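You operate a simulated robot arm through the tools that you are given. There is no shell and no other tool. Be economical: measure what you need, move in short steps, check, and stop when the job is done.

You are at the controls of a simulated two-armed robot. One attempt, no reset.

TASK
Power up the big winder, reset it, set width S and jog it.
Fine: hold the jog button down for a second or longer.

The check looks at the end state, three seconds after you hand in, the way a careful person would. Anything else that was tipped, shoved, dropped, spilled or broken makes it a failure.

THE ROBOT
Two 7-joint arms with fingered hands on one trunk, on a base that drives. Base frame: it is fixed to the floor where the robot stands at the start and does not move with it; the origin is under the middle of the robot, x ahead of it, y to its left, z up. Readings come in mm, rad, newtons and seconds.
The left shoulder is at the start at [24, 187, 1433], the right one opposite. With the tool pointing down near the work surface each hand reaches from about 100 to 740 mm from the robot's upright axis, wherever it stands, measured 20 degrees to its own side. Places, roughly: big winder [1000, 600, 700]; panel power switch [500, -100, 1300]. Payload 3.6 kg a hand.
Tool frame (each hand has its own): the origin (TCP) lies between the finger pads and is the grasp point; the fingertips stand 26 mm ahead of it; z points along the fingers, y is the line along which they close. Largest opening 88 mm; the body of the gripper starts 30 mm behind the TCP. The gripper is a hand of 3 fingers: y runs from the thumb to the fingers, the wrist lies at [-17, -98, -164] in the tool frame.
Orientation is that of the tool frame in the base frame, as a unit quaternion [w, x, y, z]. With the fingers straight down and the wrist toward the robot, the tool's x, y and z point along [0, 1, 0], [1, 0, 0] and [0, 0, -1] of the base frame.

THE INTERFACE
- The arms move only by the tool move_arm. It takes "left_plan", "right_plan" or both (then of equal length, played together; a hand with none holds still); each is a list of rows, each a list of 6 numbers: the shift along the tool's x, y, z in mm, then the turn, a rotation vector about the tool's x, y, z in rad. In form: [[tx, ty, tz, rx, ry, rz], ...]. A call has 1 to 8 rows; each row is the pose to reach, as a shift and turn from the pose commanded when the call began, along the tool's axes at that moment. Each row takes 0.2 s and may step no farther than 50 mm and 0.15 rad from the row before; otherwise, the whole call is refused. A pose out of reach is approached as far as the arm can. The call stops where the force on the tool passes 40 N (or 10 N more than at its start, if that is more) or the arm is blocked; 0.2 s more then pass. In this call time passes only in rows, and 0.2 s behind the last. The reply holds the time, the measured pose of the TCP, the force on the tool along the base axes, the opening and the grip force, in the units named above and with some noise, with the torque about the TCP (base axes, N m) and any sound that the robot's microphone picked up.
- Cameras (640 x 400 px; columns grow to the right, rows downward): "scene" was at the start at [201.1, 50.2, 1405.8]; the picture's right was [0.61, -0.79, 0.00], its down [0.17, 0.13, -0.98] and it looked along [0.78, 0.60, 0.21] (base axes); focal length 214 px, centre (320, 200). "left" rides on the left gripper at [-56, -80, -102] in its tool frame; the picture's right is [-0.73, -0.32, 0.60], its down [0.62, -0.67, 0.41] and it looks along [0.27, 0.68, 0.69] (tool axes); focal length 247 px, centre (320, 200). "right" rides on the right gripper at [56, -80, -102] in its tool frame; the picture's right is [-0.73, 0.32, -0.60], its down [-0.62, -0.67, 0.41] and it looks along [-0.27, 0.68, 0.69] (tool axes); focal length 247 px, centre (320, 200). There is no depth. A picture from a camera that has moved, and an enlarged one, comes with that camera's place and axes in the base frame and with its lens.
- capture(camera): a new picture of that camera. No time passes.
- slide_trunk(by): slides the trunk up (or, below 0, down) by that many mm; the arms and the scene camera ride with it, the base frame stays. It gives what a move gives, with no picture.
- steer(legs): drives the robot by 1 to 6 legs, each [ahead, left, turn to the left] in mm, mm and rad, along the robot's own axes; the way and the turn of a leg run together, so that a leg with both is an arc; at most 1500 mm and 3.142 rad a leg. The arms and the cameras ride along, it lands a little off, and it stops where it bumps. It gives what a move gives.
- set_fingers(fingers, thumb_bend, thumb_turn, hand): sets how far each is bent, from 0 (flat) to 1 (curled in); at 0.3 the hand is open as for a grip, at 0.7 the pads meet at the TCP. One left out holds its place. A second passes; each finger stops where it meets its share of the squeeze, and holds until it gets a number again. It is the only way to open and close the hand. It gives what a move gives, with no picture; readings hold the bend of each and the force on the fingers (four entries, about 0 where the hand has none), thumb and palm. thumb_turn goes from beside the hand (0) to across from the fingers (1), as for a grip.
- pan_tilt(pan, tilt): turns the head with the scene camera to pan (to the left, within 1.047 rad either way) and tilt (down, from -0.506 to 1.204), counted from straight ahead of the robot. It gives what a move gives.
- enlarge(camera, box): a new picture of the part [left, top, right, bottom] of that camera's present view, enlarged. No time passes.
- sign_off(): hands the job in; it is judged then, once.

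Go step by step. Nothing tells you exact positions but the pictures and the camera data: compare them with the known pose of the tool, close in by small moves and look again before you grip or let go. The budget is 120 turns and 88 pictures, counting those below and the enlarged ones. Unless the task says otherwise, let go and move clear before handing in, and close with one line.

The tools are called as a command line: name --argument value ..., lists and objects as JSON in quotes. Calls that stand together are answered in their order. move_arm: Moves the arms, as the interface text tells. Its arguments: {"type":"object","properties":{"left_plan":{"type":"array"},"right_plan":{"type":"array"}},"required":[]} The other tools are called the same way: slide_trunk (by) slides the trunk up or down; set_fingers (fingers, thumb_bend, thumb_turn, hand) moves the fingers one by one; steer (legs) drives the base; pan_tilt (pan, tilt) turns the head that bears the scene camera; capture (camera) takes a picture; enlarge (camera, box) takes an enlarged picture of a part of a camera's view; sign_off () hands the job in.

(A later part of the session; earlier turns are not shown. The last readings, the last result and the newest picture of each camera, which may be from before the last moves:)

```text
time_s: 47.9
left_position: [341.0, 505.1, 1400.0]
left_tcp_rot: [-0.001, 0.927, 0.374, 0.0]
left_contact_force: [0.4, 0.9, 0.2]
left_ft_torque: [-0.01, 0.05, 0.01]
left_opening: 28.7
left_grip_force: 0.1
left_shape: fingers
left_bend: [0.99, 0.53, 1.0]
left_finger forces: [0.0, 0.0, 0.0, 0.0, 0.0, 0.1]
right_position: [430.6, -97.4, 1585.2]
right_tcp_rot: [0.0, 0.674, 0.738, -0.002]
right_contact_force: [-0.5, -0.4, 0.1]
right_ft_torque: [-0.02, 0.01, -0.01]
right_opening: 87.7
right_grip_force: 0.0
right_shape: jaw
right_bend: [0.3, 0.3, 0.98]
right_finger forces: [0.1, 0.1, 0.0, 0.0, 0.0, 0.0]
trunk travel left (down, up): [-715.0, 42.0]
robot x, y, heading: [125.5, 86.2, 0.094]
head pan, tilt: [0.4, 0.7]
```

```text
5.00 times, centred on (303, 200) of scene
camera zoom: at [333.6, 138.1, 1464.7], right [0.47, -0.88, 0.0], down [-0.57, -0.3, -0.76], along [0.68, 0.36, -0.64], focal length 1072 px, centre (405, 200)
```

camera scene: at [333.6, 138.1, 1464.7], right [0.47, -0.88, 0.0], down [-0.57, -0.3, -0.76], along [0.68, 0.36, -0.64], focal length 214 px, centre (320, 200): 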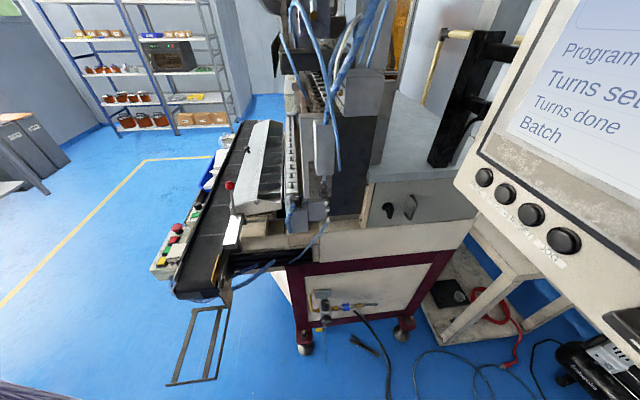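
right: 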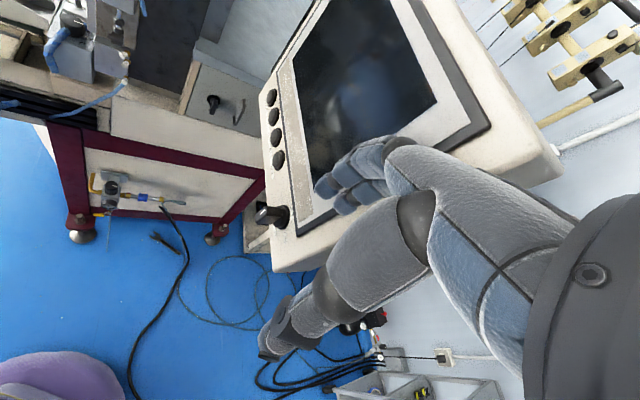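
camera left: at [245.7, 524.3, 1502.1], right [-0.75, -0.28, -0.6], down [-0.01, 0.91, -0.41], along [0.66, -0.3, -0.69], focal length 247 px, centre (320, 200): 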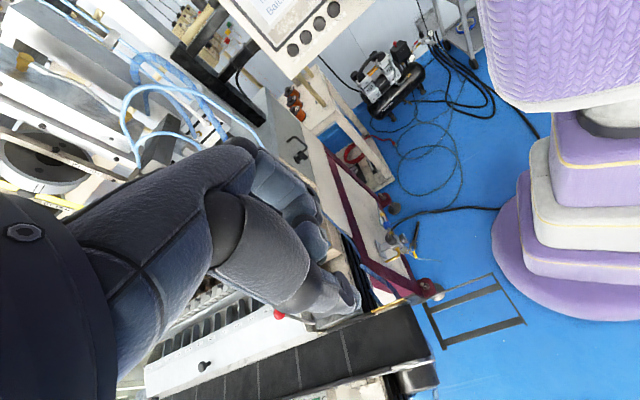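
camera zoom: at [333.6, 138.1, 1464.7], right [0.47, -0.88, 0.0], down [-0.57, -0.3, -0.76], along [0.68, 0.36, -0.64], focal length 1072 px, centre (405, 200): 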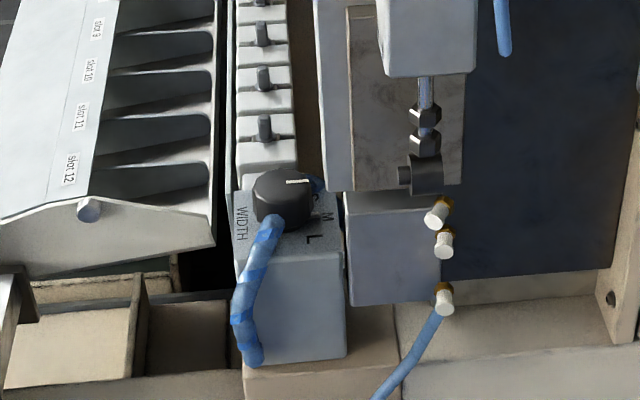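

The WIDTH knob top is at about (725,426,1069), pointer at M, with S about 50° counter-clockwise (seen from above). I'll turn the robot slightly left and yaw the hand so fingers go on the far side and thumb on the near side.

steer --legs '[[0, 0, 0.2]]'

set_fingers --hand "left" --fingers 0.4 --thumb_bend 0.4 --thumb_turn 1.0

move_arm --left_plan '[[0, 0, 0, 0, 0, -0.145], [0, 0, 0, 0, 0, -0.29], [0, 0, 0, 0, 0, -0.435], [0, 0, 0, 0, 0, -0.58], [0, 0, 0, 0, 0, -0.725], [0, 0, 0, 0, 0, -0.87], [0, 0, 0, 0, 0, -1.015], [0, 0, 0, 0, 0, -1.16]]'

move_arm --left_plan '[[0, 0, 0, 0, 0, -0.145], [0, 0, 0, 0, 0, -0.29], [0, 0, 0, 0, 0, -0.435], [0, 0, 0, 0, 0, -0.58], [0, 0, 0, 0, 0, -0.725], [0, 0, 0, 0, 0, -0.87], [0, 0, 0, 0, 0, -1.015], [0, 0, 0, 0, 0, -1.16]]'

```text
time_s: 49.1
left_position: [251.2, 539.9, 1400.4]
left_tcp_rot: [-0.001, 0.885, 0.466, 0.0]
left_contact_force: [-0.2, -0.3, -0.3]
left_ft_torque: [-0.01, -0.01, -0.02]
left_opening: 28.9
left_grip_force: 0.0
left_shape: fingers
left_bend: [0.99, 0.53, 1.0]
left_finger forces: [0.1, 0.1, 0.0, 0.0, 0.0, 0.1]
right_position: [460.4, -33.4, 1584.8]
right_tcp_rot: [-0.001, 0.596, 0.803, 0.0]
right_contact_force: [0.2, -0.4, 0.2]
right_ft_torque: [0.01, -0.02, 0.02]
right_opening: 87.7
right_grip_force: 0.1
right_shape: jaw
right_bend: [0.3, 0.3, 0.98]
right_finger forces: [0.1, 0.1, 0.0, 0.0, 0.0, 0.1]
trunk travel left (down, up): [-715.0, 42.0]
robot x, y, heading: [124.5, 90.4, 0.292]
head pan, tilt: [0.4, 0.7]
```

```text
time_s: 50.1
left_position: [250.9, 539.4, 1399.9]
left_tcp_rot: [-0.001, 0.885, 0.466, 0.0]
left_contact_force: [-0.7, -0.5, 0.8]
left_ft_torque: [0.0, 0.03, 0.02]
left_opening: 66.3
left_grip_force: 0.1
left_shape: fingers
left_bend: [0.4, 0.4, 0.99]
left_finger forces: [0.0, 0.0, 0.1, 0.1, 0.0, 0.1]
right_position: [461.3, -33.4, 1583.5]
right_tcp_rot: [-0.001, 0.597, 0.802, -0.002]
right_contact_force: [-0.1, 0.3, -0.2]
right_ft_torque: [-0.02, 0.0, -0.04]
right_opening: 87.7
right_grip_force: 0.1
right_shape: jaw
right_bend: [0.3, 0.3, 0.98]
right_finger forces: [0.0, 0.0, 0.1, 0.0, 0.1, 0.0]
trunk travel left (down, up): [-715.0, 42.0]
robot x, y, heading: [128.3, 84.8, 0.293]
head pan, tilt: [0.4, 0.7]
```

```text
time_s: 51.9
left_position: [269.7, 587.6, 1352.1]
left_tcp_rot: [0.0, 0.484, 0.875, 0.003]
left_contact_force: [-0.3, 0.3, -0.7]
left_ft_torque: [0.01, 0.03, -0.02]
left_opening: 66.7
left_grip_force: 0.0
left_shape: fingers
left_bend: [0.4, 0.4, 0.99]
left_finger forces: [0.0, 0.0, 0.0, 0.0, 0.1, 0.1]
left hand out of reach, approached as far as the arm can: row 3, 4, 5, 6, 7, 8
right_position: [461.4, -33.1, 1584.1]
right_tcp_rot: [-0.001, 0.597, 0.802, 0.0]
right_contact_force: [-0.1, -0.2, 0.6]
right_ft_torque: [0.02, 0.02, 0.02]
right_opening: 87.8
right_grip_force: 0.0
right_shape: jaw
right_bend: [0.3, 0.3, 0.98]
right_finger forces: [0.0, 0.0, 0.0, 0.0, 0.1, 0.1]
trunk travel left (down, up): [-715.0, 42.0]
robot x, y, heading: [126.2, 85.1, 0.296]
head pan, tilt: [0.4, 0.7]
```

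```text
time_s: 53.8
left_position: [1.1, 655.4, 1305.4]
left_tcp_rot: [0.006, -0.029, 0.996, 0.084]
left_contact_force: [0.8, -0.2, 0.6]
left_ft_torque: [-0.01, -0.01, 0.01]
left_opening: 66.8
left_grip_force: 0.0
left_shape: fingers
left_bend: [0.4, 0.4, 0.99]
left_finger forces: [0.0, 0.0, 0.0, 0.0, 0.0, 0.0]
left hand out of reach, approached as far as the arm can: row 1, 2, 3, 4, 5, 6, 7, 8
right_position: [461.0, -32.3, 1584.1]
right_tcp_rot: [0.0, 0.597, 0.802, -0.001]
right_contact_force: [0.2, -0.1, -0.5]
right_ft_torque: [-0.01, -0.02, -0.04]
right_opening: 87.7
right_grip_force: 0.0
right_shape: jaw
right_bend: [0.3, 0.3, 0.98]
right_finger forces: [0.0, 0.0, 0.1, 0.0, 0.1, 0.0]
trunk travel left (down, up): [-715.0, 42.0]
robot x, y, heading: [125.9, 86.6, 0.292]
head pan, tilt: [0.4, 0.7]
stopped in row 8 (left hand): the arm was blocked; the commanded pose is now the measured one
```

Yaw range is fine once the hand isn't cramped by the shoulder. Moving toward the knob, high, with the closing line at heading 48°.

move_arm --left_plan '[[-46, -13, -4, 0.021, -0.005, 0.099], [-93, -27, -8, 0.043, -0.01, 0.197], [-140, -40, -12, 0.064, -0.015, 0.296], [-187, -53, -16, 0.086, -0.02, 0.395], [-234, -67, -20, 0.107, -0.025, 0.494], [-280, -80, -23, 0.128, -0.029, 0.592], [-327, -94, -27, 0.15, -0.034, 0.691], [-374, -107, -31, 0.171, -0.039, 0.79]]'

```text
time_s: 55.6
left_position: [267.7, 639.4, 1308.7]
left_tcp_rot: [0.012, 0.379, 0.925, -0.007]
left_contact_force: [0.9, 0.7, 0.4]
left_ft_torque: [0.0, 0.04, -0.03]
left_opening: 66.8
left_grip_force: 0.0
left_shape: fingers
left_bend: [0.4, 0.4, 0.99]
left_finger forces: [0.1, 0.1, 0.1, 0.1, 0.0, 0.0]
left hand out of reach, approached as far as the arm can: row 1, 2, 3, 4, 5, 6, 7, 8
right_position: [462.5, -30.8, 1582.5]
right_tcp_rot: [0.0, 0.597, 0.802, -0.002]
right_contact_force: [0.1, -0.1, -0.5]
right_ft_torque: [-0.02, 0.06, 0.03]
right_opening: 88.0
right_grip_force: 0.0
right_shape: jaw
right_bend: [0.3, 0.3, 0.98]
right_finger forces: [0.1, 0.1, 0.0, 0.1, 0.1, 0.0]
trunk travel left (down, up): [-715.0, 42.0]
robot x, y, heading: [127.9, 84.8, 0.289]
head pan, tilt: [0.4, 0.7]
```

move_arm --left_plan '[[-44, 15, 0, 0, 0, 0], [-88, 30, 0, 0, 0, 0], [-132, 45, 0, 0, 0, 0], [-176, 60, 0, 0, 0, 0], [-220, 75, 0, 0, 0, 0], [-264, 90, 0, 0, 0, 0], [-308, 105, 10, 0, 0, 0], [-352, 120, 20, 0, 0, 0]]'

capture --camera "scene"

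```text
time_s: 57.4
left_position: [266.6, 638.2, 1310.6]
left_tcp_rot: [0.013, 0.379, 0.925, -0.005]
left_contact_force: [0.0, -1.1, 0.4]
left_ft_torque: [0.0, 0.01, -0.01]
left_opening: 67.1
left_grip_force: 0.0
left_shape: fingers
left_bend: [0.4, 0.4, 0.99]
left_finger forces: [0.0, 0.0, 0.1, 0.0, 0.0, 0.1]
left hand out of reach, approached as far as the arm can: row 1, 2, 3, 4, 5, 6, 7, 8
right_position: [460.8, -33.1, 1583.3]
right_tcp_rot: [0.0, 0.597, 0.802, -0.001]
right_contact_force: [-0.5, -0.6, 0.1]
right_ft_torque: [0.01, 0.0, -0.01]
right_opening: 87.7
right_grip_force: 0.0
right_shape: jaw
right_bend: [0.3, 0.3, 0.98]
right_finger forces: [0.0, 0.0, 0.0, 0.0, 0.0, 0.0]
trunk travel left (down, up): [-715.0, 42.0]
robot x, y, heading: [128.2, 86.5, 0.293]
head pan, tilt: [0.4, 0.7]
```

```text
29 pictures are left
camera scene: at [318.3, 177.7, 1464.8], right [0.64, -0.77, 0.0], down [-0.5, -0.41, -0.76], along [0.59, 0.49, -0.64], focal length 214 px, centre (320, 200)
```

scene: 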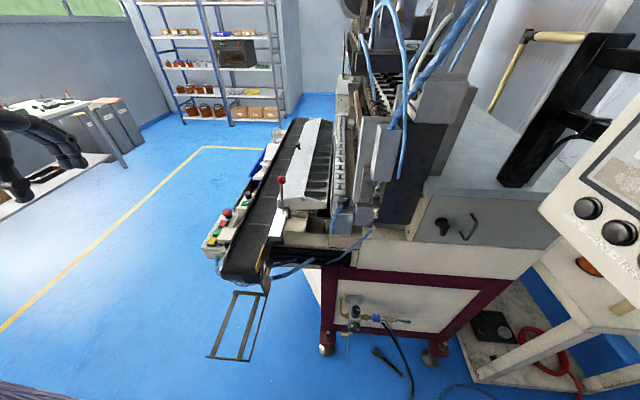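

move_arm --left_plan '[[0, 0, 0, 0, 0, 0.145], [0, 0, 0, 0, 0, 0.29], [0, 0, 0, 0, 0, 0.435], [0, 0, 0, 0, 0, 0.58], [0, 0, 0, 0, 0, 0.725], [0, 0, 0, 0, 0, 0.87]]'

```text
time_s: 58.8
left_position: [281.1, 644.8, 1316.1]
left_tcp_rot: [0.013, 0.734, 0.679, 0.001]
left_contact_force: [0.4, -0.1, 0.0]
left_ft_torque: [0.0, 0.01, 0.01]
left_opening: 66.8
left_grip_force: 0.2
left_shape: fingers
left_bend: [0.4, 0.4, 0.99]
left_finger forces: [0.1, 0.0, 0.1, 0.0, 0.1, 0.1]
right_position: [460.3, -33.3, 1584.2]
right_tcp_rot: [0.001, 0.597, 0.802, -0.001]
right_contact_force: [-0.3, 0.4, 0.3]
right_ft_torque: [-0.01, 0.0, -0.01]
right_opening: 88.0
right_grip_force: 0.2
right_shape: jaw
right_bend: [0.3, 0.3, 0.98]
right_finger forces: [0.0, 0.0, 0.1, 0.0, 0.0, 0.1]
trunk travel left (down, up): [-715.0, 42.0]
robot x, y, heading: [126.8, 88.3, 0.292]
head pan, tilt: [0.4, 0.7]
```

With that yaw the arm is free again. Moving toward a point above the knob in this yaw.

move_arm --left_plan '[[-17, 42, 0, 0, 0, 0], [-34, 84, 0, 0, 0, 0], [-51, 126, 0, 0, 0, 0], [-67, 168, 0, 0, 0, 0], [-84, 210, 0, 0, 0, 0], [-101, 252, 0, 0, 0, 0], [-118, 294, 0, 0, 0, 0], [-134, 334, 0, 0, 0, 0]]'

capture --camera "scene"

capture --camera "left"

```text
time_s: 60.6
left_position: [607.6, 485.9, 1326.6]
left_tcp_rot: [0.013, 0.733, 0.68, 0.0]
left_contact_force: [0.5, -0.3, 0.2]
left_ft_torque: [-0.03, 0.01, 0.05]
left_opening: 66.9
left_grip_force: 0.1
left_shape: fingers
left_bend: [0.4, 0.4, 0.99]
left_finger forces: [0.0, 0.0, 0.1, 0.0, 0.0, 0.1]
right_position: [462.5, -32.9, 1582.7]
right_tcp_rot: [-0.001, 0.597, 0.802, -0.001]
right_contact_force: [0.6, -0.6, 0.1]
right_ft_torque: [-0.01, 0.01, 0.01]
right_opening: 87.9
right_grip_force: 0.0
right_shape: jaw
right_bend: [0.3, 0.3, 0.98]
right_finger forces: [0.1, 0.0, 0.0, 0.2, 0.0, 0.0]
trunk travel left (down, up): [-715.0, 42.0]
robot x, y, heading: [126.7, 87.0, 0.295]
head pan, tilt: [0.4, 0.7]
```

```text
28 pictures are left
camera scene: at [319.5, 177.1, 1464.7], right [0.64, -0.77, 0.0], down [-0.5, -0.41, -0.76], along [0.59, 0.49, -0.64], focal length 214 px, centre (320, 200)
```

scene: 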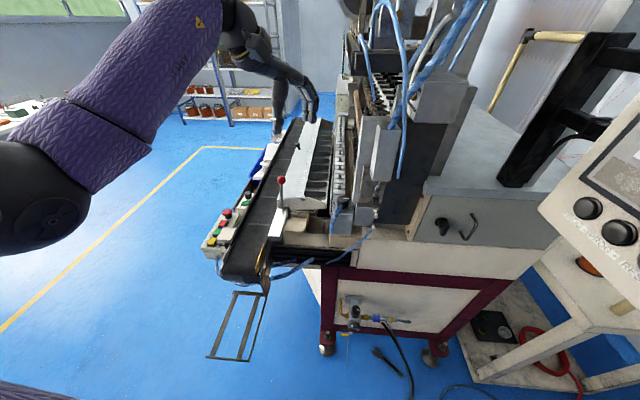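

```text
27 pictures are left
camera left: at [523.3, 437.6, 1428.0], right [-0.36, -0.72, -0.59], down [-0.61, 0.66, -0.43], along [0.71, 0.2, -0.68], focal length 247 px, centre (320, 200)
```

left: 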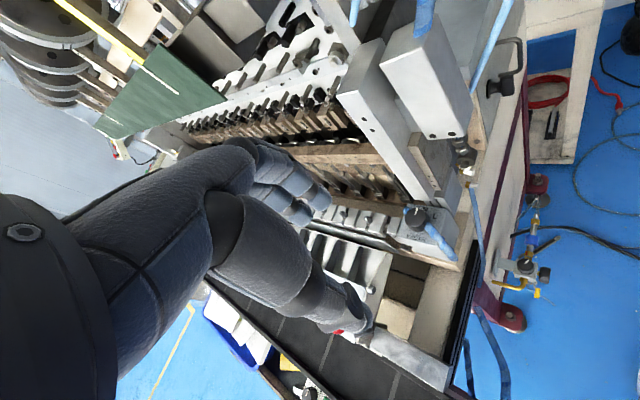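

move_arm --left_plan '[[0, 0, 0, 0, 0, -0.14], [0, 0, 0, 0, 0, -0.28], [0, 0, 0, 0, 0, -0.42], [0, 0, 0, 0, 0, -0.56], [0, 0, 0, 0, 0, -0.7], [0, 0, 0, 0, 0, -0.84], [0, 0, 0, 0, 0, -0.95]]'

```text
time_s: 62.2
left_position: [551.1, 625.0, 1277.8]
left_tcp_rot: [0.053, 0.555, 0.83, -0.018]
left_contact_force: [-0.4, 0.4, -0.2]
left_ft_torque: [-0.02, -0.02, -0.01]
left_opening: 66.3
left_grip_force: 0.0
left_shape: fingers
left_bend: [0.4, 0.4, 0.99]
left_finger forces: [0.0, 0.1, 0.0, 0.1, 0.0, 0.1]
left hand out of reach, approached as far as the arm can: row 2, 3, 4, 5, 6, 7
right_position: [459.4, -29.8, 1583.2]
right_tcp_rot: [0.001, 0.597, 0.802, -0.001]
right_contact_force: [-0.3, -0.1, 0.8]
right_ft_torque: [0.0, -0.01, -0.01]
right_opening: 87.9
right_grip_force: 0.1
right_shape: jaw
right_bend: [0.3, 0.3, 0.98]
right_finger forces: [0.1, 0.1, 0.0, 0.1, 0.0, 0.1]
trunk travel left (down, up): [-715.0, 42.0]
robot x, y, heading: [123.8, 88.1, 0.29]
head pan, tilt: [0.4, 0.7]
```

Counter-clockwise yaw is limited for this arm, so instead I'll grip with the fingers on the near-right side and thumb far-left, which uses the other yaw range. Yawing back that way.

move_arm --left_plan '[[-19, -1, -6, 0, 0, 0.145], [-38, -3, -12, 0, 0, 0.29], [-57, -4, -18, 0, 0, 0.435], [-76, -5, -25, 0, 0, 0.58], [-95, -7, -31, 0, 0, 0.725], [-114, -8, -37, 0, 0, 0.87], [-133, -9, -43, 0, 0, 1.015], [-152, -10, -50, 0, 0, 1.16]]'

steer --legs '[[0, 0, -0.5]]'

```text
time_s: 64.0
left_position: [596.0, 478.7, 1344.7]
left_tcp_rot: [0.053, 0.921, 0.386, 0.013]
left_contact_force: [-0.7, -0.2, 1.0]
left_ft_torque: [0.01, 0.02, -0.01]
left_opening: 66.9
left_grip_force: 0.0
left_shape: fingers
left_bend: [0.4, 0.4, 0.99]
left_finger forces: [0.1, 0.0, 0.1, 0.0, 0.0, 0.0]
right_position: [462.1, -32.6, 1584.1]
right_tcp_rot: [-0.001, 0.597, 0.802, -0.001]
right_contact_force: [0.9, -0.4, -0.6]
right_ft_torque: [0.02, -0.01, 0.02]
right_opening: 87.4
right_grip_force: 0.1
right_shape: jaw
right_bend: [0.3, 0.3, 0.98]
right_finger forces: [0.2, 0.0, 0.0, 0.1, 0.0, 0.1]
trunk travel left (down, up): [-715.0, 42.0]
robot x, y, heading: [125.8, 85.0, 0.293]
head pan, tilt: [0.4, 0.7]
```

```text
time_s: 65.4
left_position: [687.5, 339.9, 1344.3]
left_tcp_rot: [0.046, 0.966, 0.254, 0.003]
left_contact_force: [-10.9, 9.8, 1.5]
left_ft_torque: [-0.26, -0.28, -0.09]
left_opening: 64.0
left_grip_force: 6.9
left_shape: fingers
left_bend: [0.43, 0.4, 0.99]
left_finger forces: [0.1, 14.1, 0.0, 0.1, 0.0, 0.0]
right_position: [410.5, -123.8, 1584.0]
right_tcp_rot: [0.001, 0.708, 0.706, -0.001]
right_contact_force: [-0.5, 0.2, -0.3]
right_ft_torque: [-0.02, 0.03, -0.02]
right_opening: 88.1
right_grip_force: 0.0
right_shape: jaw
right_bend: [0.3, 0.3, 0.98]
right_finger forces: [0.0, 0.0, 0.2, 0.0, 0.0, 0.1]
trunk travel left (down, up): [-715.0, 42.0]
robot x, y, heading: [124.8, 87.8, -0.004]
head pan, tilt: [0.4, 0.7]
stopped in leg 1: the force on the tool passed its limit at 79 N (the readings are from after the stop); the commanded pose is now the measured one
```

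I made a mistake: swinging the base brought the hand into the tower (79 N). Backing the turn off immediately and checking for damage.

steer --legs '[[0, 0, 0.15]]'

capture --camera "scene"

capture --camera "left"

```text
time_s: 66.5
left_position: [644.2, 421.0, 1344.0]
left_tcp_rot: [0.045, 0.944, 0.327, 0.008]
left_contact_force: [-0.1, 0.3, -0.7]
left_ft_torque: [-0.01, -0.01, 0.03]
left_opening: 66.4
left_grip_force: 0.1
left_shape: fingers
left_bend: [0.4, 0.4, 0.99]
left_finger forces: [0.1, 0.1, 0.1, 0.0, 0.1, 0.1]
right_position: [441.3, -78.5, 1584.2]
right_tcp_rot: [-0.001, 0.653, 0.757, 0.0]
right_contact_force: [0.2, 0.4, -0.1]
right_ft_torque: [0.0, -0.01, -0.01]
right_opening: 87.7
right_grip_force: 0.1
right_shape: jaw
right_bend: [0.3, 0.3, 0.98]
right_finger forces: [0.0, 0.1, 0.0, 0.0, 0.0, 0.0]
trunk travel left (down, up): [-715.0, 42.0]
robot x, y, heading: [124.8, 88.0, 0.15]
head pan, tilt: [0.4, 0.7]
```

```text
26 pictures are left
camera scene: at [329.5, 149.8, 1464.8], right [0.52, -0.85, 0.0], down [-0.55, -0.34, -0.76], along [0.65, 0.4, -0.64], focal length 214 px, centre (320, 200)
```

scene: 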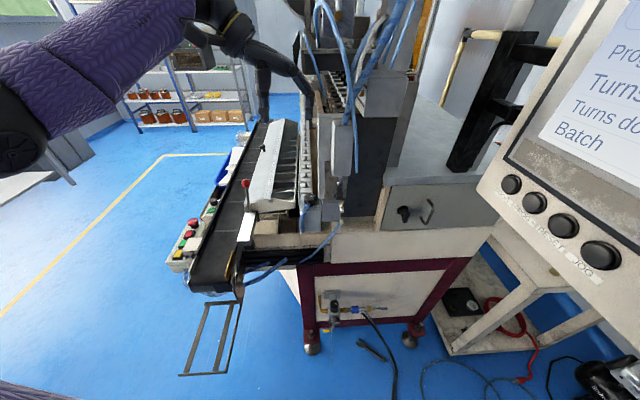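

```text
25 pictures are left
camera left: at [546.7, 456.4, 1439.7], right [-0.75, -0.25, -0.61], down [0.1, 0.87, -0.48], along [0.66, -0.42, -0.63], focal length 247 px, centre (320, 200)
```

left: 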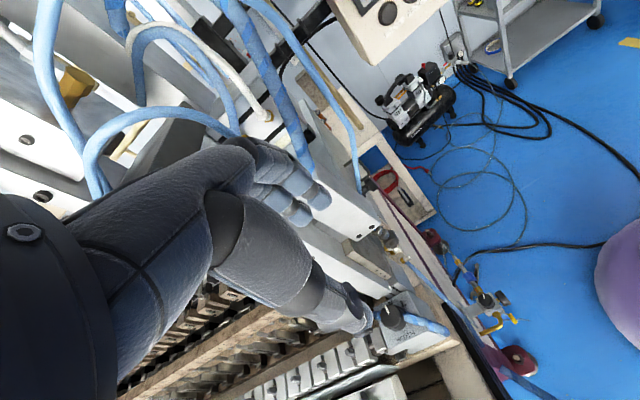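

No visible damage. Now test clockwise yaw in place to get the fingers toward the near side.

move_arm --left_plan '[[0, 0, 0, 0.03, 0, 0.13], [0, 0, 0, 0.06, 0, 0.26], [0, 0, 0, 0.09, 0, 0.39], [0, 0, 0, 0.09, 0, 0.52], [0, 0, 0, 0.09, 0, 0.65], [0, 0, 0, 0.09, 0, 0.79]]'

set_fingers --hand "left" --fingers 0.48 --thumb_bend 0.48

capture --camera "left"

```text
time_s: 67.9
left_position: [643.9, 420.0, 1345.5]
left_tcp_rot: [-0.002, 0.998, -0.061, 0.009]
left_contact_force: [0.1, -0.3, -1.0]
left_ft_torque: [0.01, -0.02, 0.0]
left_opening: 66.6
left_grip_force: 0.0
left_shape: fingers
left_bend: [0.4, 0.4, 0.99]
left_finger forces: [0.1, 0.0, 0.0, 0.0, 0.1, 0.0]
right_position: [441.6, -80.1, 1583.2]
right_tcp_rot: [-0.001, 0.652, 0.758, -0.001]
right_contact_force: [0.2, -0.5, 1.1]
right_ft_torque: [0.03, 0.0, 0.0]
right_opening: 87.6
right_grip_force: 0.1
right_shape: jaw
right_bend: [0.3, 0.3, 0.98]
right_finger forces: [0.1, 0.0, 0.0, 0.1, 0.0, 0.1]
trunk travel left (down, up): [-715.0, 42.0]
robot x, y, heading: [127.4, 87.7, 0.147]
head pan, tilt: [0.4, 0.7]
```

```text
time_s: 68.9
left_position: [643.1, 419.0, 1344.8]
left_tcp_rot: [-0.001, 0.998, -0.062, 0.01]
left_contact_force: [-0.1, 0.0, -0.5]
left_ft_torque: [-0.02, 0.0, -0.01]
left_opening: 49.9
left_grip_force: 0.0
left_shape: fingers
left_bend: [0.48, 0.48, 1.0]
left_finger forces: [0.1, 0.0, 0.0, 0.0, 0.0, 0.0]
right_position: [441.7, -78.5, 1582.8]
right_tcp_rot: [-0.001, 0.652, 0.758, -0.001]
right_contact_force: [-0.5, 0.2, -0.1]
right_ft_torque: [-0.01, -0.01, 0.01]
right_opening: 88.0
right_grip_force: 0.0
right_shape: jaw
right_bend: [0.3, 0.3, 0.98]
right_finger forces: [0.0, 0.1, 0.0, 0.0, 0.0, 0.0]
trunk travel left (down, up): [-715.0, 42.0]
robot x, y, heading: [120.1, 86.5, 0.15]
head pan, tilt: [0.4, 0.7]
```

```text
24 pictures are left
camera left: at [596.7, 506.0, 1445.9], right [-0.68, 0.41, -0.61], down [0.71, 0.59, -0.4], along [0.2, -0.7, -0.69], focal length 247 px, centre (320, 200)
```

left: 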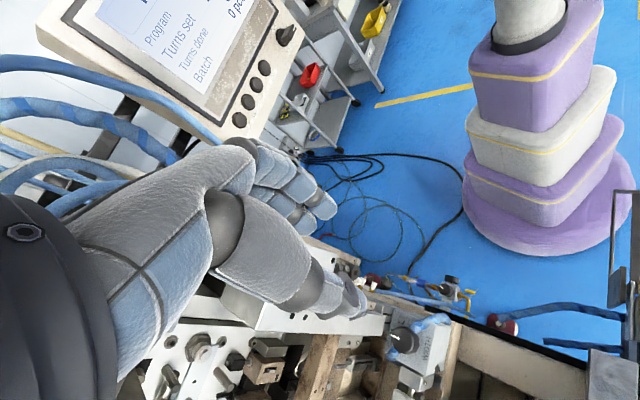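

Tracking is good in this yaw. I'll yaw a little more and tilt the hand so its top leans left, away from the tower.

move_arm --left_plan '[[0, 0, 0, 0, 0, 0.15], [0, 0, 0, 0, 0, 0.3]]'

move_arm --left_plan '[[0, 0, 0, -0.07, 0.114, 0], [0, 0, 0, -0.138, 0.228, 0], [0, 0, 0, -0.207, 0.342, 0]]'

```text
time_s: 69.5
left_position: [632.2, 419.7, 1346.4]
left_tcp_rot: [-0.004, 0.978, -0.21, 0.01]
left_contact_force: [0.7, -0.1, -0.2]
left_ft_torque: [0.01, -0.01, 0.01]
left_opening: 50.0
left_grip_force: 0.1
left_shape: fingers
left_bend: [0.48, 0.48, 1.0]
left_finger forces: [0.0, 0.0, 0.0, 0.0, 0.0, 0.0]
left hand out of reach, approached as far as the arm can: row 2
right_position: [440.9, -79.5, 1584.1]
right_tcp_rot: [-0.001, 0.653, 0.758, -0.001]
right_contact_force: [-0.2, -0.3, 0.6]
right_ft_torque: [0.01, 0.01, 0.01]
right_opening: 87.7
right_grip_force: 0.0
right_shape: jaw
right_bend: [0.3, 0.3, 0.98]
right_finger forces: [0.0, 0.0, 0.0, 0.1, 0.0, 0.1]
trunk travel left (down, up): [-715.0, 42.0]
robot x, y, heading: [123.7, 85.2, 0.148]
head pan, tilt: [0.4, 0.7]
```

```text
time_s: 70.3
left_position: [642.8, 423.5, 1343.4]
left_tcp_rot: [0.133, 0.957, -0.208, 0.154]
left_contact_force: [0.3, 0.0, -0.1]
left_ft_torque: [-0.01, -0.02, -0.02]
left_opening: 49.8
left_grip_force: 0.1
left_shape: fingers
left_bend: [0.48, 0.48, 1.0]
left_finger forces: [0.0, 0.0, 0.0, 0.0, 0.1, 0.0]
left hand out of reach, approached as far as the arm can: row 1, 2, 3
right_position: [440.0, -78.5, 1583.9]
right_tcp_rot: [0.001, 0.652, 0.758, -0.002]
right_contact_force: [-0.3, 0.1, -0.6]
right_ft_torque: [0.03, 0.01, 0.02]
right_opening: 87.7
right_grip_force: 0.1
right_shape: jaw
right_bend: [0.3, 0.3, 0.98]
right_finger forces: [0.1, 0.0, 0.1, 0.1, 0.0, 0.0]
trunk travel left (down, up): [-715.0, 42.0]
robot x, y, heading: [125.5, 87.2, 0.148]
head pan, tilt: [0.4, 0.7]
```

The knob is beyond the arm's reach from here; I need to come closer with a lower trunk. First I back off and tuck the right arm low so it clears the panel.

steer --legs '[[-250, 0, 0]]'

move_arm --right_plan '[[0, 0, 50, 0, 0, 0], [0, 0, 100, 0, 0, 0], [0, 0, 150, 0, 0, 0], [0, 0, 200, 0, 0, 0], [0, 0, 250, 0, 0, 0], [0, 0, 300, 0, 0, 0], [0, 0, 350, 0, 0, 0], [0, 0, 400, 0, 0, 0]]'

move_arm --right_plan '[[0, -30, 0, 0, 0, 0], [-20, -60, 0, 0, 0, 0], [-40, -90, 0, 0, 0, 0], [-60, -110, 20, 0, 0, 0]]'

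```text
time_s: 72.1
left_position: [393.6, 384.9, 1344.7]
left_tcp_rot: [0.133, 0.957, -0.206, 0.154]
left_contact_force: [0.9, -0.2, -0.4]
left_ft_torque: [-0.02, 0.01, 0.01]
left_opening: 49.8
left_grip_force: 0.0
left_shape: fingers
left_bend: [0.48, 0.48, 1.0]
left_finger forces: [0.1, 0.0, 0.0, 0.1, 0.0, 0.0]
right_position: [191.9, -116.9, 1584.4]
right_tcp_rot: [-0.001, 0.652, 0.758, -0.002]
right_contact_force: [0.0, -0.6, 0.0]
right_ft_torque: [0.01, 0.01, 0.01]
right_opening: 87.8
right_grip_force: 0.0
right_shape: jaw
right_bend: [0.3, 0.3, 0.98]
right_finger forces: [0.0, 0.0, 0.0, 0.1, 0.0, 0.0]
trunk travel left (down, up): [-715.0, 42.0]
robot x, y, heading: [-122.8, 46.8, 0.15]
head pan, tilt: [0.4, 0.7]
```

```text
time_s: 73.9
left_position: [392.4, 385.7, 1344.5]
left_tcp_rot: [0.133, 0.957, -0.207, 0.153]
left_contact_force: [0.3, -0.3, -0.1]
left_ft_torque: [0.0, 0.0, 0.01]
left_opening: 49.9
left_grip_force: 0.0
left_shape: fingers
left_bend: [0.48, 0.48, 1.0]
left_finger forces: [0.0, 0.0, 0.1, 0.0, 0.1, 0.0]
right_position: [192.5, -120.6, 1185.4]
right_tcp_rot: [0.0, 0.652, 0.758, 0.0]
right_contact_force: [-0.4, -0.5, 0.5]
right_ft_torque: [-0.04, 0.01, -0.02]
right_opening: 87.6
right_grip_force: 0.1
right_shape: jaw
right_bend: [0.3, 0.3, 0.98]
right_finger forces: [0.0, 0.0, 0.1, 0.1, 0.0, 0.0]
right hand out of reach, approached as far as the arm can: row 1, 2, 3, 4, 5, 6
trunk travel left (down, up): [-715.0, 42.0]
robot x, y, heading: [-124.8, 48.9, 0.151]
head pan, tilt: [0.4, 0.7]
```

```text
time_s: 74.9
left_position: [391.1, 385.2, 1346.4]
left_tcp_rot: [0.134, 0.957, -0.207, 0.154]
left_contact_force: [-0.5, 0.0, 0.3]
left_ft_torque: [0.01, 0.0, 0.01]
left_opening: 49.9
left_grip_force: 0.1
left_shape: fingers
left_bend: [0.48, 0.48, 1.0]
left_finger forces: [0.1, 0.0, 0.1, 0.0, 0.1, 0.1]
right_position: [87.8, -195.1, 1164.2]
right_tcp_rot: [0.0, 0.651, 0.759, -0.001]
right_contact_force: [-0.5, -0.1, 0.9]
right_ft_torque: [-0.01, -0.01, 0.01]
right_opening: 87.8
right_grip_force: 0.2
right_shape: jaw
right_bend: [0.3, 0.3, 0.98]
right_finger forces: [0.1, 0.1, 0.0, 0.0, 0.1, 0.0]
right hand out of reach, approached as far as the arm can: row 3
trunk travel left (down, up): [-715.0, 42.0]
robot x, y, heading: [-125.8, 48.3, 0.151]
head pan, tilt: [0.4, 0.7]
```

Right arm is tucked. Now retract the left hand slightly, drive closer, and lower the trunk part-way.

move_arm --left_plan '[[-34, 3, -12, 0, 0, 0], [-67, 6, -24, 0, 0, 0], [-101, 9, -37, 0, 0, 0]]'

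steer --legs '[[250, 30, 0]]'

capture --camera "scene"

```text
time_s: 75.7
left_position: [355.4, 460.6, 1329.0]
left_tcp_rot: [0.134, 0.957, -0.207, 0.153]
left_contact_force: [-0.1, 0.8, 0.3]
left_ft_torque: [0.0, 0.02, -0.02]
left_opening: 49.9
left_grip_force: 0.0
left_shape: fingers
left_bend: [0.48, 0.48, 1.0]
left_finger forces: [0.0, 0.0, 0.1, 0.1, 0.0, 0.0]
left hand out of reach, approached as far as the arm can: row 1, 2, 3
right_position: [88.7, -194.9, 1163.5]
right_tcp_rot: [0.0, 0.652, 0.758, -0.001]
right_contact_force: [0.2, 0.2, 0.0]
right_ft_torque: [0.01, 0.02, -0.01]
right_opening: 87.7
right_grip_force: 0.1
right_shape: jaw
right_bend: [0.3, 0.3, 0.98]
right_finger forces: [0.1, 0.0, 0.0, 0.0, 0.0, 0.1]
trunk travel left (down, up): [-715.0, 42.0]
robot x, y, heading: [-122.7, 46.6, 0.145]
head pan, tilt: [0.4, 0.7]
```

```text
time_s: 77.5
left_position: [596.8, 527.1, 1329.2]
left_tcp_rot: [0.133, 0.957, -0.206, 0.154]
left_contact_force: [-0.2, 0.2, -0.7]
left_ft_torque: [0.0, -0.01, 0.0]
left_opening: 50.0
left_grip_force: 0.1
left_shape: fingers
left_bend: [0.48, 0.48, 1.0]
left_finger forces: [0.1, 0.1, 0.0, 0.0, 0.1, 0.1]
right_position: [329.9, -127.5, 1163.9]
right_tcp_rot: [-0.001, 0.652, 0.758, -0.001]
right_contact_force: [0.3, -0.3, -0.3]
right_ft_torque: [0.0, 0.01, -0.01]
right_opening: 87.7
right_grip_force: 0.0
right_shape: jaw
right_bend: [0.3, 0.3, 0.98]
right_finger forces: [0.1, 0.0, 0.1, 0.0, 0.0, 0.0]
trunk travel left (down, up): [-715.0, 42.0]
robot x, y, heading: [115.4, 112.6, 0.154]
head pan, tilt: [0.4, 0.7]
```

```text
23 pictures are left
camera scene: at [320.0, 179.3, 1464.9], right [0.52, -0.85, 0.0], down [-0.55, -0.34, -0.77], along [0.65, 0.4, -0.64], focal length 214 px, centre (320, 200)
```

scene: 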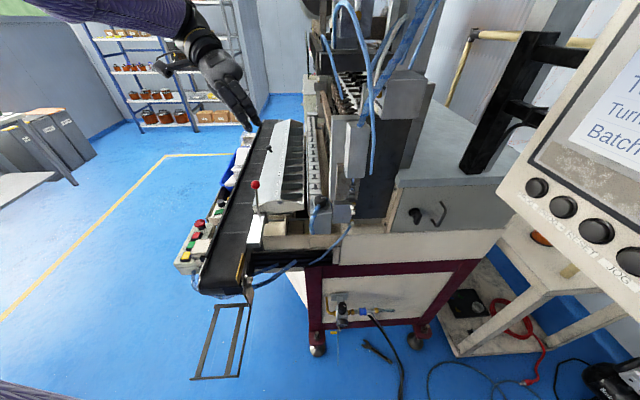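

slide_trunk --by -130

steer --legs '[[130, 25, 0]]'

capture --camera "left"

```text
time_s: 79.1
left_position: [596.9, 527.1, 1198.3]
left_tcp_rot: [0.134, 0.957, -0.208, 0.152]
left_contact_force: [0.0, -0.4, 0.5]
left_ft_torque: [-0.07, 0.02, -0.03]
left_opening: 49.8
left_grip_force: 0.1
left_shape: fingers
left_bend: [0.48, 0.48, 1.0]
left_finger forces: [0.1, 0.0, 0.0, 0.1, 0.0, 0.1]
right_position: [329.9, -128.7, 1034.1]
right_tcp_rot: [0.0, 0.653, 0.758, -0.001]
right_contact_force: [0.0, -0.9, 0.1]
right_ft_torque: [0.02, 0.02, 0.02]
right_opening: 87.9
right_grip_force: 0.1
right_shape: jaw
right_bend: [0.3, 0.3, 0.98]
right_finger forces: [0.0, 0.1, 0.1, 0.1, 0.0, 0.0]
trunk travel left (down, up): [-585.0, 172.0]
robot x, y, heading: [115.5, 117.1, 0.151]
head pan, tilt: [0.4, 0.7]
```

```text
time_s: 80.4
left_position: [721.0, 573.8, 1199.5]
left_tcp_rot: [0.135, 0.957, -0.205, 0.151]
left_contact_force: [1.1, 0.3, -0.1]
left_ft_torque: [0.0, 0.01, -0.02]
left_opening: 49.8
left_grip_force: 0.2
left_shape: fingers
left_bend: [0.48, 0.48, 1.0]
left_finger forces: [0.0, 0.1, 0.0, 0.0, 0.0, 0.1]
right_position: [455.6, -83.1, 1034.6]
right_tcp_rot: [-0.001, 0.651, 0.759, -0.001]
right_contact_force: [0.4, -0.2, -0.1]
right_ft_torque: [0.02, 0.03, -0.01]
right_opening: 87.6
right_grip_force: 0.0
right_shape: jaw
right_bend: [0.3, 0.3, 0.98]
right_finger forces: [0.1, 0.0, 0.0, 0.1, 0.1, 0.1]
trunk travel left (down, up): [-585.0, 172.0]
robot x, y, heading: [239.0, 161.6, 0.156]
head pan, tilt: [0.4, 0.7]
```

```text
22 pictures are left
camera left: at [684.5, 696.5, 1257.6], right [-0.36, 0.35, -0.87], down [0.93, 0.23, -0.29], along [0.1, -0.91, -0.41], focal length 247 px, centre (320, 200)
```

left: 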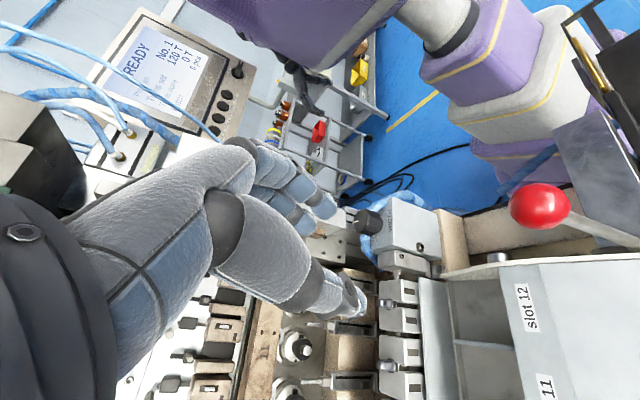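

The knob is visible just ahead of the hand. Moving the hand over it at a safe height.

move_arm --left_plan '[[12, 31, 18, 0, 0, 0], [24, 62, 36, 0, 0, 0], [36, 94, 54, 0, 0, 0], [48, 125, 72, 0, 0, 0]]'

capture --camera "left"

capture --camera "scene"

```text
time_s: 81.4
left_position: [765.4, 446.4, 1164.5]
left_tcp_rot: [0.135, 0.958, -0.202, 0.153]
left_contact_force: [-6.0, 27.4, 11.4]
left_ft_torque: [-0.69, 0.24, -0.91]
left_opening: 43.8
left_grip_force: 13.8
left_shape: fingers
left_bend: [0.53, 0.48, 1.0]
left_finger forces: [27.8, 0.0, 0.0, 0.0, 0.0, 0.0]
left hand out of reach, approached as far as the arm can: row 1, 2, 3, 4
right_position: [454.0, -75.6, 1036.9]
right_tcp_rot: [0.003, 0.651, 0.759, -0.003]
right_contact_force: [0.9, 0.4, -0.3]
right_ft_torque: [-0.05, -0.06, -0.03]
right_opening: 88.1
right_grip_force: 0.0
right_shape: jaw
right_bend: [0.3, 0.3, 0.98]
right_finger forces: [0.0, 0.0, 0.1, 0.0, 0.1, 0.1]
trunk travel left (down, up): [-585.0, 172.0]
robot x, y, heading: [241.1, 162.8, 0.158]
head pan, tilt: [0.4, 0.7]
```

```text
21 pictures are left
camera left: at [728.2, 569.6, 1223.2], right [-0.36, 0.34, -0.87], down [0.93, 0.24, -0.29], along [0.11, -0.91, -0.4], focal length 247 px, centre (320, 200)
```

left: 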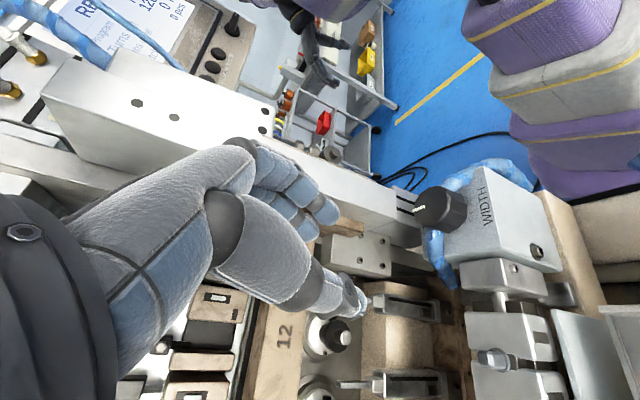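

```text
20 pictures are left
camera scene: at [443.1, 233.1, 1334.3], right [0.53, -0.85, 0.01], down [-0.55, -0.34, -0.76], along [0.65, 0.4, -0.65], focal length 214 px, centre (320, 200)
```

scene: 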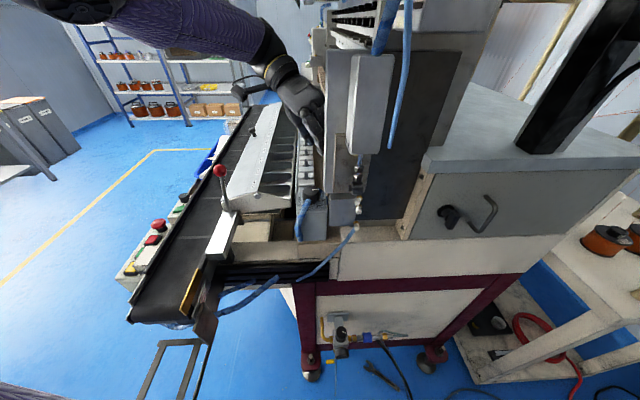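

The arm drifted into the tower plate since the yaw is at its limit. Backing away from the contact and relaxing the yaw.

move_arm --left_plan '[[-10, -18, -7, 0, 0, 0], [-24, -35, -14, 0, 0, 0], [-45, -50, -20, 0, 0, -0.12], [-66, -50, -20, 0, 0, -0.25], [-70, -50, -20, 0, 0, -0.33]]'

```text
time_s: 82.6
left_position: [749.4, 521.7, 1138.5]
left_tcp_rot: [0.158, 0.978, -0.046, 0.127]
left_contact_force: [0.3, -0.8, 0.7]
left_ft_torque: [-0.03, -0.04, -0.02]
left_opening: 49.2
left_grip_force: 0.0
left_shape: fingers
left_bend: [0.48, 0.48, 1.0]
left_finger forces: [0.0, 0.0, 0.0, 0.0, 0.0, 0.0]
left hand out of reach, approached as far as the arm can: row 3, 4, 5
right_position: [455.4, -83.4, 1033.5]
right_tcp_rot: [-0.001, 0.651, 0.759, -0.001]
right_contact_force: [-0.2, -0.2, 0.5]
right_ft_torque: [-0.02, 0.01, 0.01]
right_opening: 88.1
right_grip_force: 0.1
right_shape: jaw
right_bend: [0.3, 0.3, 0.98]
right_finger forces: [0.0, 0.0, 0.0, 0.0, 0.0, 0.0]
trunk travel left (down, up): [-585.0, 172.0]
robot x, y, heading: [241.9, 156.6, 0.152]
head pan, tilt: [0.4, 0.7]
```

move_arm --left_plan '[[12, 13, -41, 0, 0, 0], [24, 27, -83, 0, 0, 0]]'

slide_trunk --by -90

```text
time_s: 83.2
left_position: [769.9, 528.2, 1227.8]
left_tcp_rot: [0.158, 0.978, -0.048, 0.126]
left_contact_force: [0.0, 0.3, -1.0]
left_ft_torque: [-0.03, -0.01, -0.03]
left_opening: 49.4
left_grip_force: 0.0
left_shape: fingers
left_bend: [0.48, 0.48, 1.0]
left_finger forces: [0.0, 0.1, 0.1, 0.0, 0.1, 0.1]
left hand out of reach, approached as far as the arm can: row 1, 2
right_position: [455.9, -83.2, 1033.4]
right_tcp_rot: [-0.001, 0.651, 0.759, -0.001]
right_contact_force: [-0.6, -0.2, 0.1]
right_ft_torque: [0.03, 0.02, 0.0]
right_opening: 87.7
right_grip_force: 0.1
right_shape: jaw
right_bend: [0.3, 0.3, 0.98]
right_finger forces: [0.1, 0.1, 0.0, 0.0, 0.0, 0.1]
trunk travel left (down, up): [-585.0, 172.0]
robot x, y, heading: [241.2, 161.6, 0.154]
head pan, tilt: [0.4, 0.7]
```

```text
time_s: 84.4
left_position: [769.6, 532.2, 1127.1]
left_tcp_rot: [0.16, 0.979, -0.046, 0.119]
left_contact_force: [0.7, -0.7, 0.1]
left_ft_torque: [-0.02, 0.0, 0.01]
left_opening: 49.6
left_grip_force: 0.1
left_shape: fingers
left_bend: [0.48, 0.48, 1.0]
left_finger forces: [0.0, 0.0, 0.1, 0.0, 0.0, 0.0]
right_position: [454.8, -84.1, 943.9]
right_tcp_rot: [0.0, 0.651, 0.759, -0.001]
right_contact_force: [-0.6, -0.8, -0.3]
right_ft_torque: [0.02, 0.02, 0.02]
right_opening: 87.6
right_grip_force: 0.1
right_shape: jaw
right_bend: [0.3, 0.3, 0.98]
right_finger forces: [0.0, 0.0, 0.0, 0.1, 0.0, 0.0]
trunk travel left (down, up): [-495.0, 262.0]
robot x, y, heading: [241.1, 160.5, 0.15]
head pan, tilt: [0.4, 0.7]
```

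This yaw isn't reachable near the knob. A simpler way: use the thumb poker from the near side (hand pointing forward-down), press on the knob top and drag it round. First raise and back out.

slide_trunk --by 180

steer --legs '[[-260, -20, 0]]'

set_fingers --hand "left" --fingers 1.0 --thumb_bend 0.55 --thumb_turn 1.0

```text
time_s: 86.4
left_position: [767.4, 531.2, 1317.9]
left_tcp_rot: [0.158, 0.978, -0.046, 0.127]
left_contact_force: [0.3, -0.6, -1.0]
left_ft_torque: [0.01, 0.03, 0.02]
left_opening: 49.3
left_grip_force: 0.0
left_shape: fingers
left_bend: [0.48, 0.48, 1.0]
left_finger forces: [0.1, 0.0, 0.0, 0.0, 0.1, 0.1]
right_position: [454.3, -83.3, 1122.7]
right_tcp_rot: [-0.001, 0.651, 0.759, -0.001]
right_contact_force: [0.3, -0.2, 0.0]
right_ft_torque: [0.0, 0.0, 0.01]
right_opening: 87.9
right_grip_force: 0.1
right_shape: jaw
right_bend: [0.3, 0.3, 0.98]
right_finger forces: [0.1, 0.0, 0.1, 0.0, 0.0, 0.0]
trunk travel left (down, up): [-675.0, 82.0]
robot x, y, heading: [243.4, 157.8, 0.152]
head pan, tilt: [0.4, 0.7]
```

```text
time_s: 88.3
left_position: [513.8, 473.0, 1315.8]
left_tcp_rot: [0.158, 0.978, -0.045, 0.127]
left_contact_force: [-0.8, 0.5, 0.7]
left_ft_torque: [-0.03, -0.01, 0.02]
left_opening: 49.6
left_grip_force: 0.0
left_shape: fingers
left_bend: [0.48, 0.48, 1.0]
left_finger forces: [0.1, 0.0, 0.0, 0.0, 0.0, 0.1]
right_position: [204.8, -141.3, 1124.7]
right_tcp_rot: [0.0, 0.649, 0.761, -0.001]
right_contact_force: [-0.3, -0.1, -0.3]
right_ft_torque: [0.02, 0.02, 0.01]
right_opening: 87.9
right_grip_force: 0.1
right_shape: jaw
right_bend: [0.3, 0.3, 0.98]
right_finger forces: [0.0, 0.0, 0.1, 0.0, 0.0, 0.1]
trunk travel left (down, up): [-675.0, 82.0]
robot x, y, heading: [-10.4, 96.6, 0.155]
head pan, tilt: [0.4, 0.7]
```

```text
time_s: 89.3
left_position: [515.1, 473.1, 1316.4]
left_tcp_rot: [0.157, 0.978, -0.044, 0.128]
left_contact_force: [0.6, 0.6, -0.5]
left_ft_torque: [-0.02, 0.03, 0.03]
left_opening: 25.8
left_grip_force: 0.0
left_shape: fingers
left_bend: [0.98, 0.53, 1.0]
left_finger forces: [0.0, 0.1, 0.0, 0.0, 0.0, 0.0]
right_position: [203.8, -142.3, 1123.7]
right_tcp_rot: [-0.001, 0.65, 0.76, -0.002]
right_contact_force: [1.2, -0.4, -0.3]
right_ft_torque: [-0.01, 0.0, 0.02]
right_opening: 87.7
right_grip_force: 0.1
right_shape: jaw
right_bend: [0.3, 0.3, 0.98]
right_finger forces: [0.0, 0.1, 0.0, 0.0, 0.1, 0.0]
trunk travel left (down, up): [-675.0, 82.0]
robot x, y, heading: [-10.0, 100.7, 0.156]
head pan, tilt: [0.4, 0.7]
```

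move_arm --left_plan '[[-17, 10, -2, -0.044, 0.052, -0.13], [-35, 19, -4, -0.089, 0.104, -0.261], [-52, 29, -6, -0.133, 0.155, -0.391], [-70, 38, -8, -0.177, 0.207, -0.522], [-87, 48, -9, -0.221, 0.259, -0.652], [-105, 58, -11, -0.266, 0.311, -0.782], [-122, 67, -13, -0.31, 0.362, -0.913], [-140, 77, -15, -0.354, 0.414, -1.043]]'

```text
time_s: 91.1
left_position: [537.3, 537.2, 1181.5]
left_tcp_rot: [0.368, 0.784, 0.454, 0.211]
left_contact_force: [0.4, 0.6, 0.0]
left_ft_torque: [-0.01, 0.03, 0.04]
left_opening: 26.7
left_grip_force: 0.1
left_shape: fingers
left_bend: [0.98, 0.53, 1.0]
left_finger forces: [0.0, 0.1, 0.1, 0.0, 0.0, 0.0]
left hand out of reach, approached as far as the arm can: row 1, 2, 3, 4, 5, 6, 7, 8
right_position: [203.1, -141.8, 1124.2]
right_tcp_rot: [-0.001, 0.649, 0.761, -0.001]
right_contact_force: [0.4, -0.1, -0.4]
right_ft_torque: [0.01, 0.02, -0.02]
right_opening: 87.8
right_grip_force: 0.1
right_shape: jaw
right_bend: [0.3, 0.3, 0.98]
right_finger forces: [0.1, 0.0, 0.0, 0.1, 0.0, 0.0]
trunk travel left (down, up): [-675.0, 82.0]
robot x, y, heading: [-11.9, 97.9, 0.151]
head pan, tilt: [0.4, 0.7]
```

move_arm --left_plan '[[-10, 26, -34, 0, 0, 0], [-48, 38, -45, 0, 0, 0], [-90, 48, -58, 0, 0, 0], [-135, 58, -70, 0, 0, 0], [-180, 66, -82, 0, 0, 0], [-228, 74, -95, 0, 0, 0]]'

capture --camera "scene"

```text
refused: row 6 steps farther than a row can; nothing moved
```

```text
19 pictures are left
camera scene: at [191.6, 165.4, 1424.8], right [0.53, -0.85, 0.0], down [-0.55, -0.34, -0.77], along [0.65, 0.4, -0.64], focal length 214 px, centre (320, 200)
```

scene: 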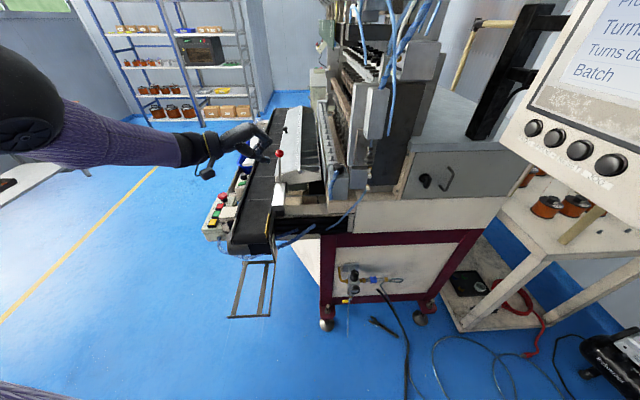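

move_arm --left_plan '[[-10, 24, -32, 0, 0, 0], [-45, 34, -43, 0, 0, 0], [-85, 44, -54, 0, 0, 0], [-125, 53, -65, 0, 0, 0], [-163, 61, -76, 0, 0, 0], [-200, 69, -87, 0, 0, 0]]'

```text
time_s: 92.5
left_position: [420.7, 377.8, 1285.2]
left_tcp_rot: [0.364, 0.784, 0.455, 0.213]
left_contact_force: [0.5, -0.7, 0.7]
left_ft_torque: [0.03, 0.01, 0.05]
left_opening: 27.2
left_grip_force: 0.0
left_shape: fingers
left_bend: [0.99, 0.53, 1.0]
left_finger forces: [0.0, 0.1, 0.0, 0.0, 0.0, 0.0]
left hand out of reach, approached as far as the arm can: row 1, 2
right_position: [202.6, -143.9, 1123.6]
right_tcp_rot: [-0.001, 0.65, 0.76, 0.0]
right_contact_force: [-0.2, 0.1, 0.8]
right_ft_torque: [0.02, 0.0, 0.01]
right_opening: 87.7
right_grip_force: 0.0
right_shape: jaw
right_bend: [0.3, 0.3, 0.98]
right_finger forces: [0.0, 0.1, 0.0, 0.1, 0.1, 0.0]
trunk travel left (down, up): [-675.0, 82.0]
robot x, y, heading: [-14.1, 95.7, 0.152]
head pan, tilt: [0.4, 0.7]
```

move_arm --left_plan '[[0, 0, 0, 0, 0.096, -0.08], [0, 0, 0, 0, 0.192, -0.16], [0, 0, 0, 0, 0.289, -0.241], [0, 0, 0, 0, 0.385, -0.321]]'

```text
time_s: 93.5
left_position: [422.8, 378.4, 1285.0]
left_tcp_rot: [0.3, 0.648, 0.634, 0.297]
left_contact_force: [-0.5, 0.4, -0.2]
left_ft_torque: [-0.03, -0.01, -0.02]
left_opening: 27.6
left_grip_force: 0.0
left_shape: fingers
left_bend: [0.99, 0.53, 1.0]
left_finger forces: [0.0, 0.0, 0.0, 0.1, 0.1, 0.1]
right_position: [202.8, -143.4, 1123.3]
right_tcp_rot: [0.0, 0.649, 0.761, 0.0]
right_contact_force: [0.4, -0.1, -0.5]
right_ft_torque: [0.01, 0.01, -0.02]
right_opening: 87.8
right_grip_force: 0.1
right_shape: jaw
right_bend: [0.3, 0.3, 0.98]
right_finger forces: [0.0, 0.1, 0.0, 0.1, 0.0, 0.0]
trunk travel left (down, up): [-675.0, 82.0]
robot x, y, heading: [-10.9, 98.6, 0.158]
head pan, tilt: [0.4, 0.7]
```

steer --legs '[[0, 0, 0.29], [139, -53, 0]]'

slide_trunk --by -100

capture --camera "left"

```text
time_s: 95.8
left_position: [472.1, 507.4, 1284.1]
left_tcp_rot: [0.254, 0.547, 0.723, 0.337]
left_contact_force: [-0.9, -1.0, -0.1]
left_ft_torque: [0.03, -0.01, -0.01]
left_opening: 27.7
left_grip_force: 0.1
left_shape: fingers
left_bend: [0.99, 0.53, 1.0]
left_finger forces: [0.0, 0.0, 0.1, 0.0, 0.0, 0.0]
right_position: [414.7, -55.2, 1123.4]
right_tcp_rot: [-0.001, 0.53, 0.848, -0.001]
right_contact_force: [-0.3, 0.1, 0.5]
right_ft_torque: [-0.01, 0.0, 0.03]
right_opening: 87.9
right_grip_force: 0.2
right_shape: jaw
right_bend: [0.3, 0.3, 0.98]
right_finger forces: [0.0, 0.0, 0.1, 0.0, 0.0, 0.0]
trunk travel left (down, up): [-675.0, 82.0]
robot x, y, heading: [138.2, 112.4, 0.455]
head pan, tilt: [0.4, 0.7]
```

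```text
time_s: 97.2
left_position: [471.5, 508.3, 1184.7]
left_tcp_rot: [0.255, 0.547, 0.722, 0.338]
left_contact_force: [0.3, 0.0, -1.0]
left_ft_torque: [0.0, -0.03, -0.05]
left_opening: 28.1
left_grip_force: 0.2
left_shape: fingers
left_bend: [0.99, 0.53, 1.0]
left_finger forces: [0.0, 0.0, 0.0, 0.0, 0.0, 0.1]
right_position: [414.0, -56.4, 1025.3]
right_tcp_rot: [-0.001, 0.53, 0.848, -0.001]
right_contact_force: [-0.5, 0.3, 0.7]
right_ft_torque: [-0.01, -0.01, -0.01]
right_opening: 87.9
right_grip_force: 0.0
right_shape: jaw
right_bend: [0.3, 0.3, 0.98]
right_finger forces: [0.0, 0.1, 0.1, 0.0, 0.0, 0.1]
trunk travel left (down, up): [-575.0, 182.0]
robot x, y, heading: [138.0, 113.6, 0.453]
head pan, tilt: [0.4, 0.7]
```

```text
18 pictures are left
camera left: at [363.1, 418.7, 1189.0], right [0.44, -0.64, -0.63], down [-0.28, 0.57, -0.77], along [0.85, 0.52, 0.08], focal length 247 px, centre (320, 200)
```

left: 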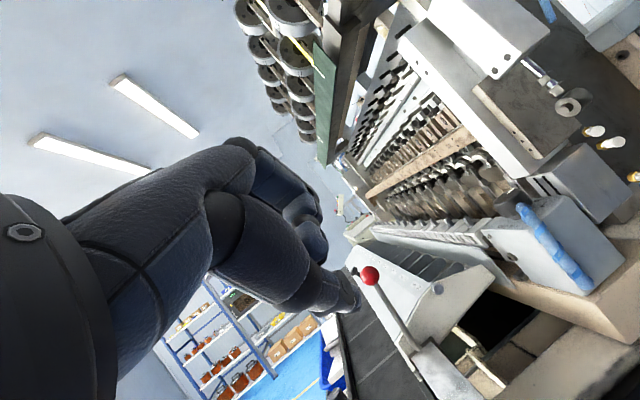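

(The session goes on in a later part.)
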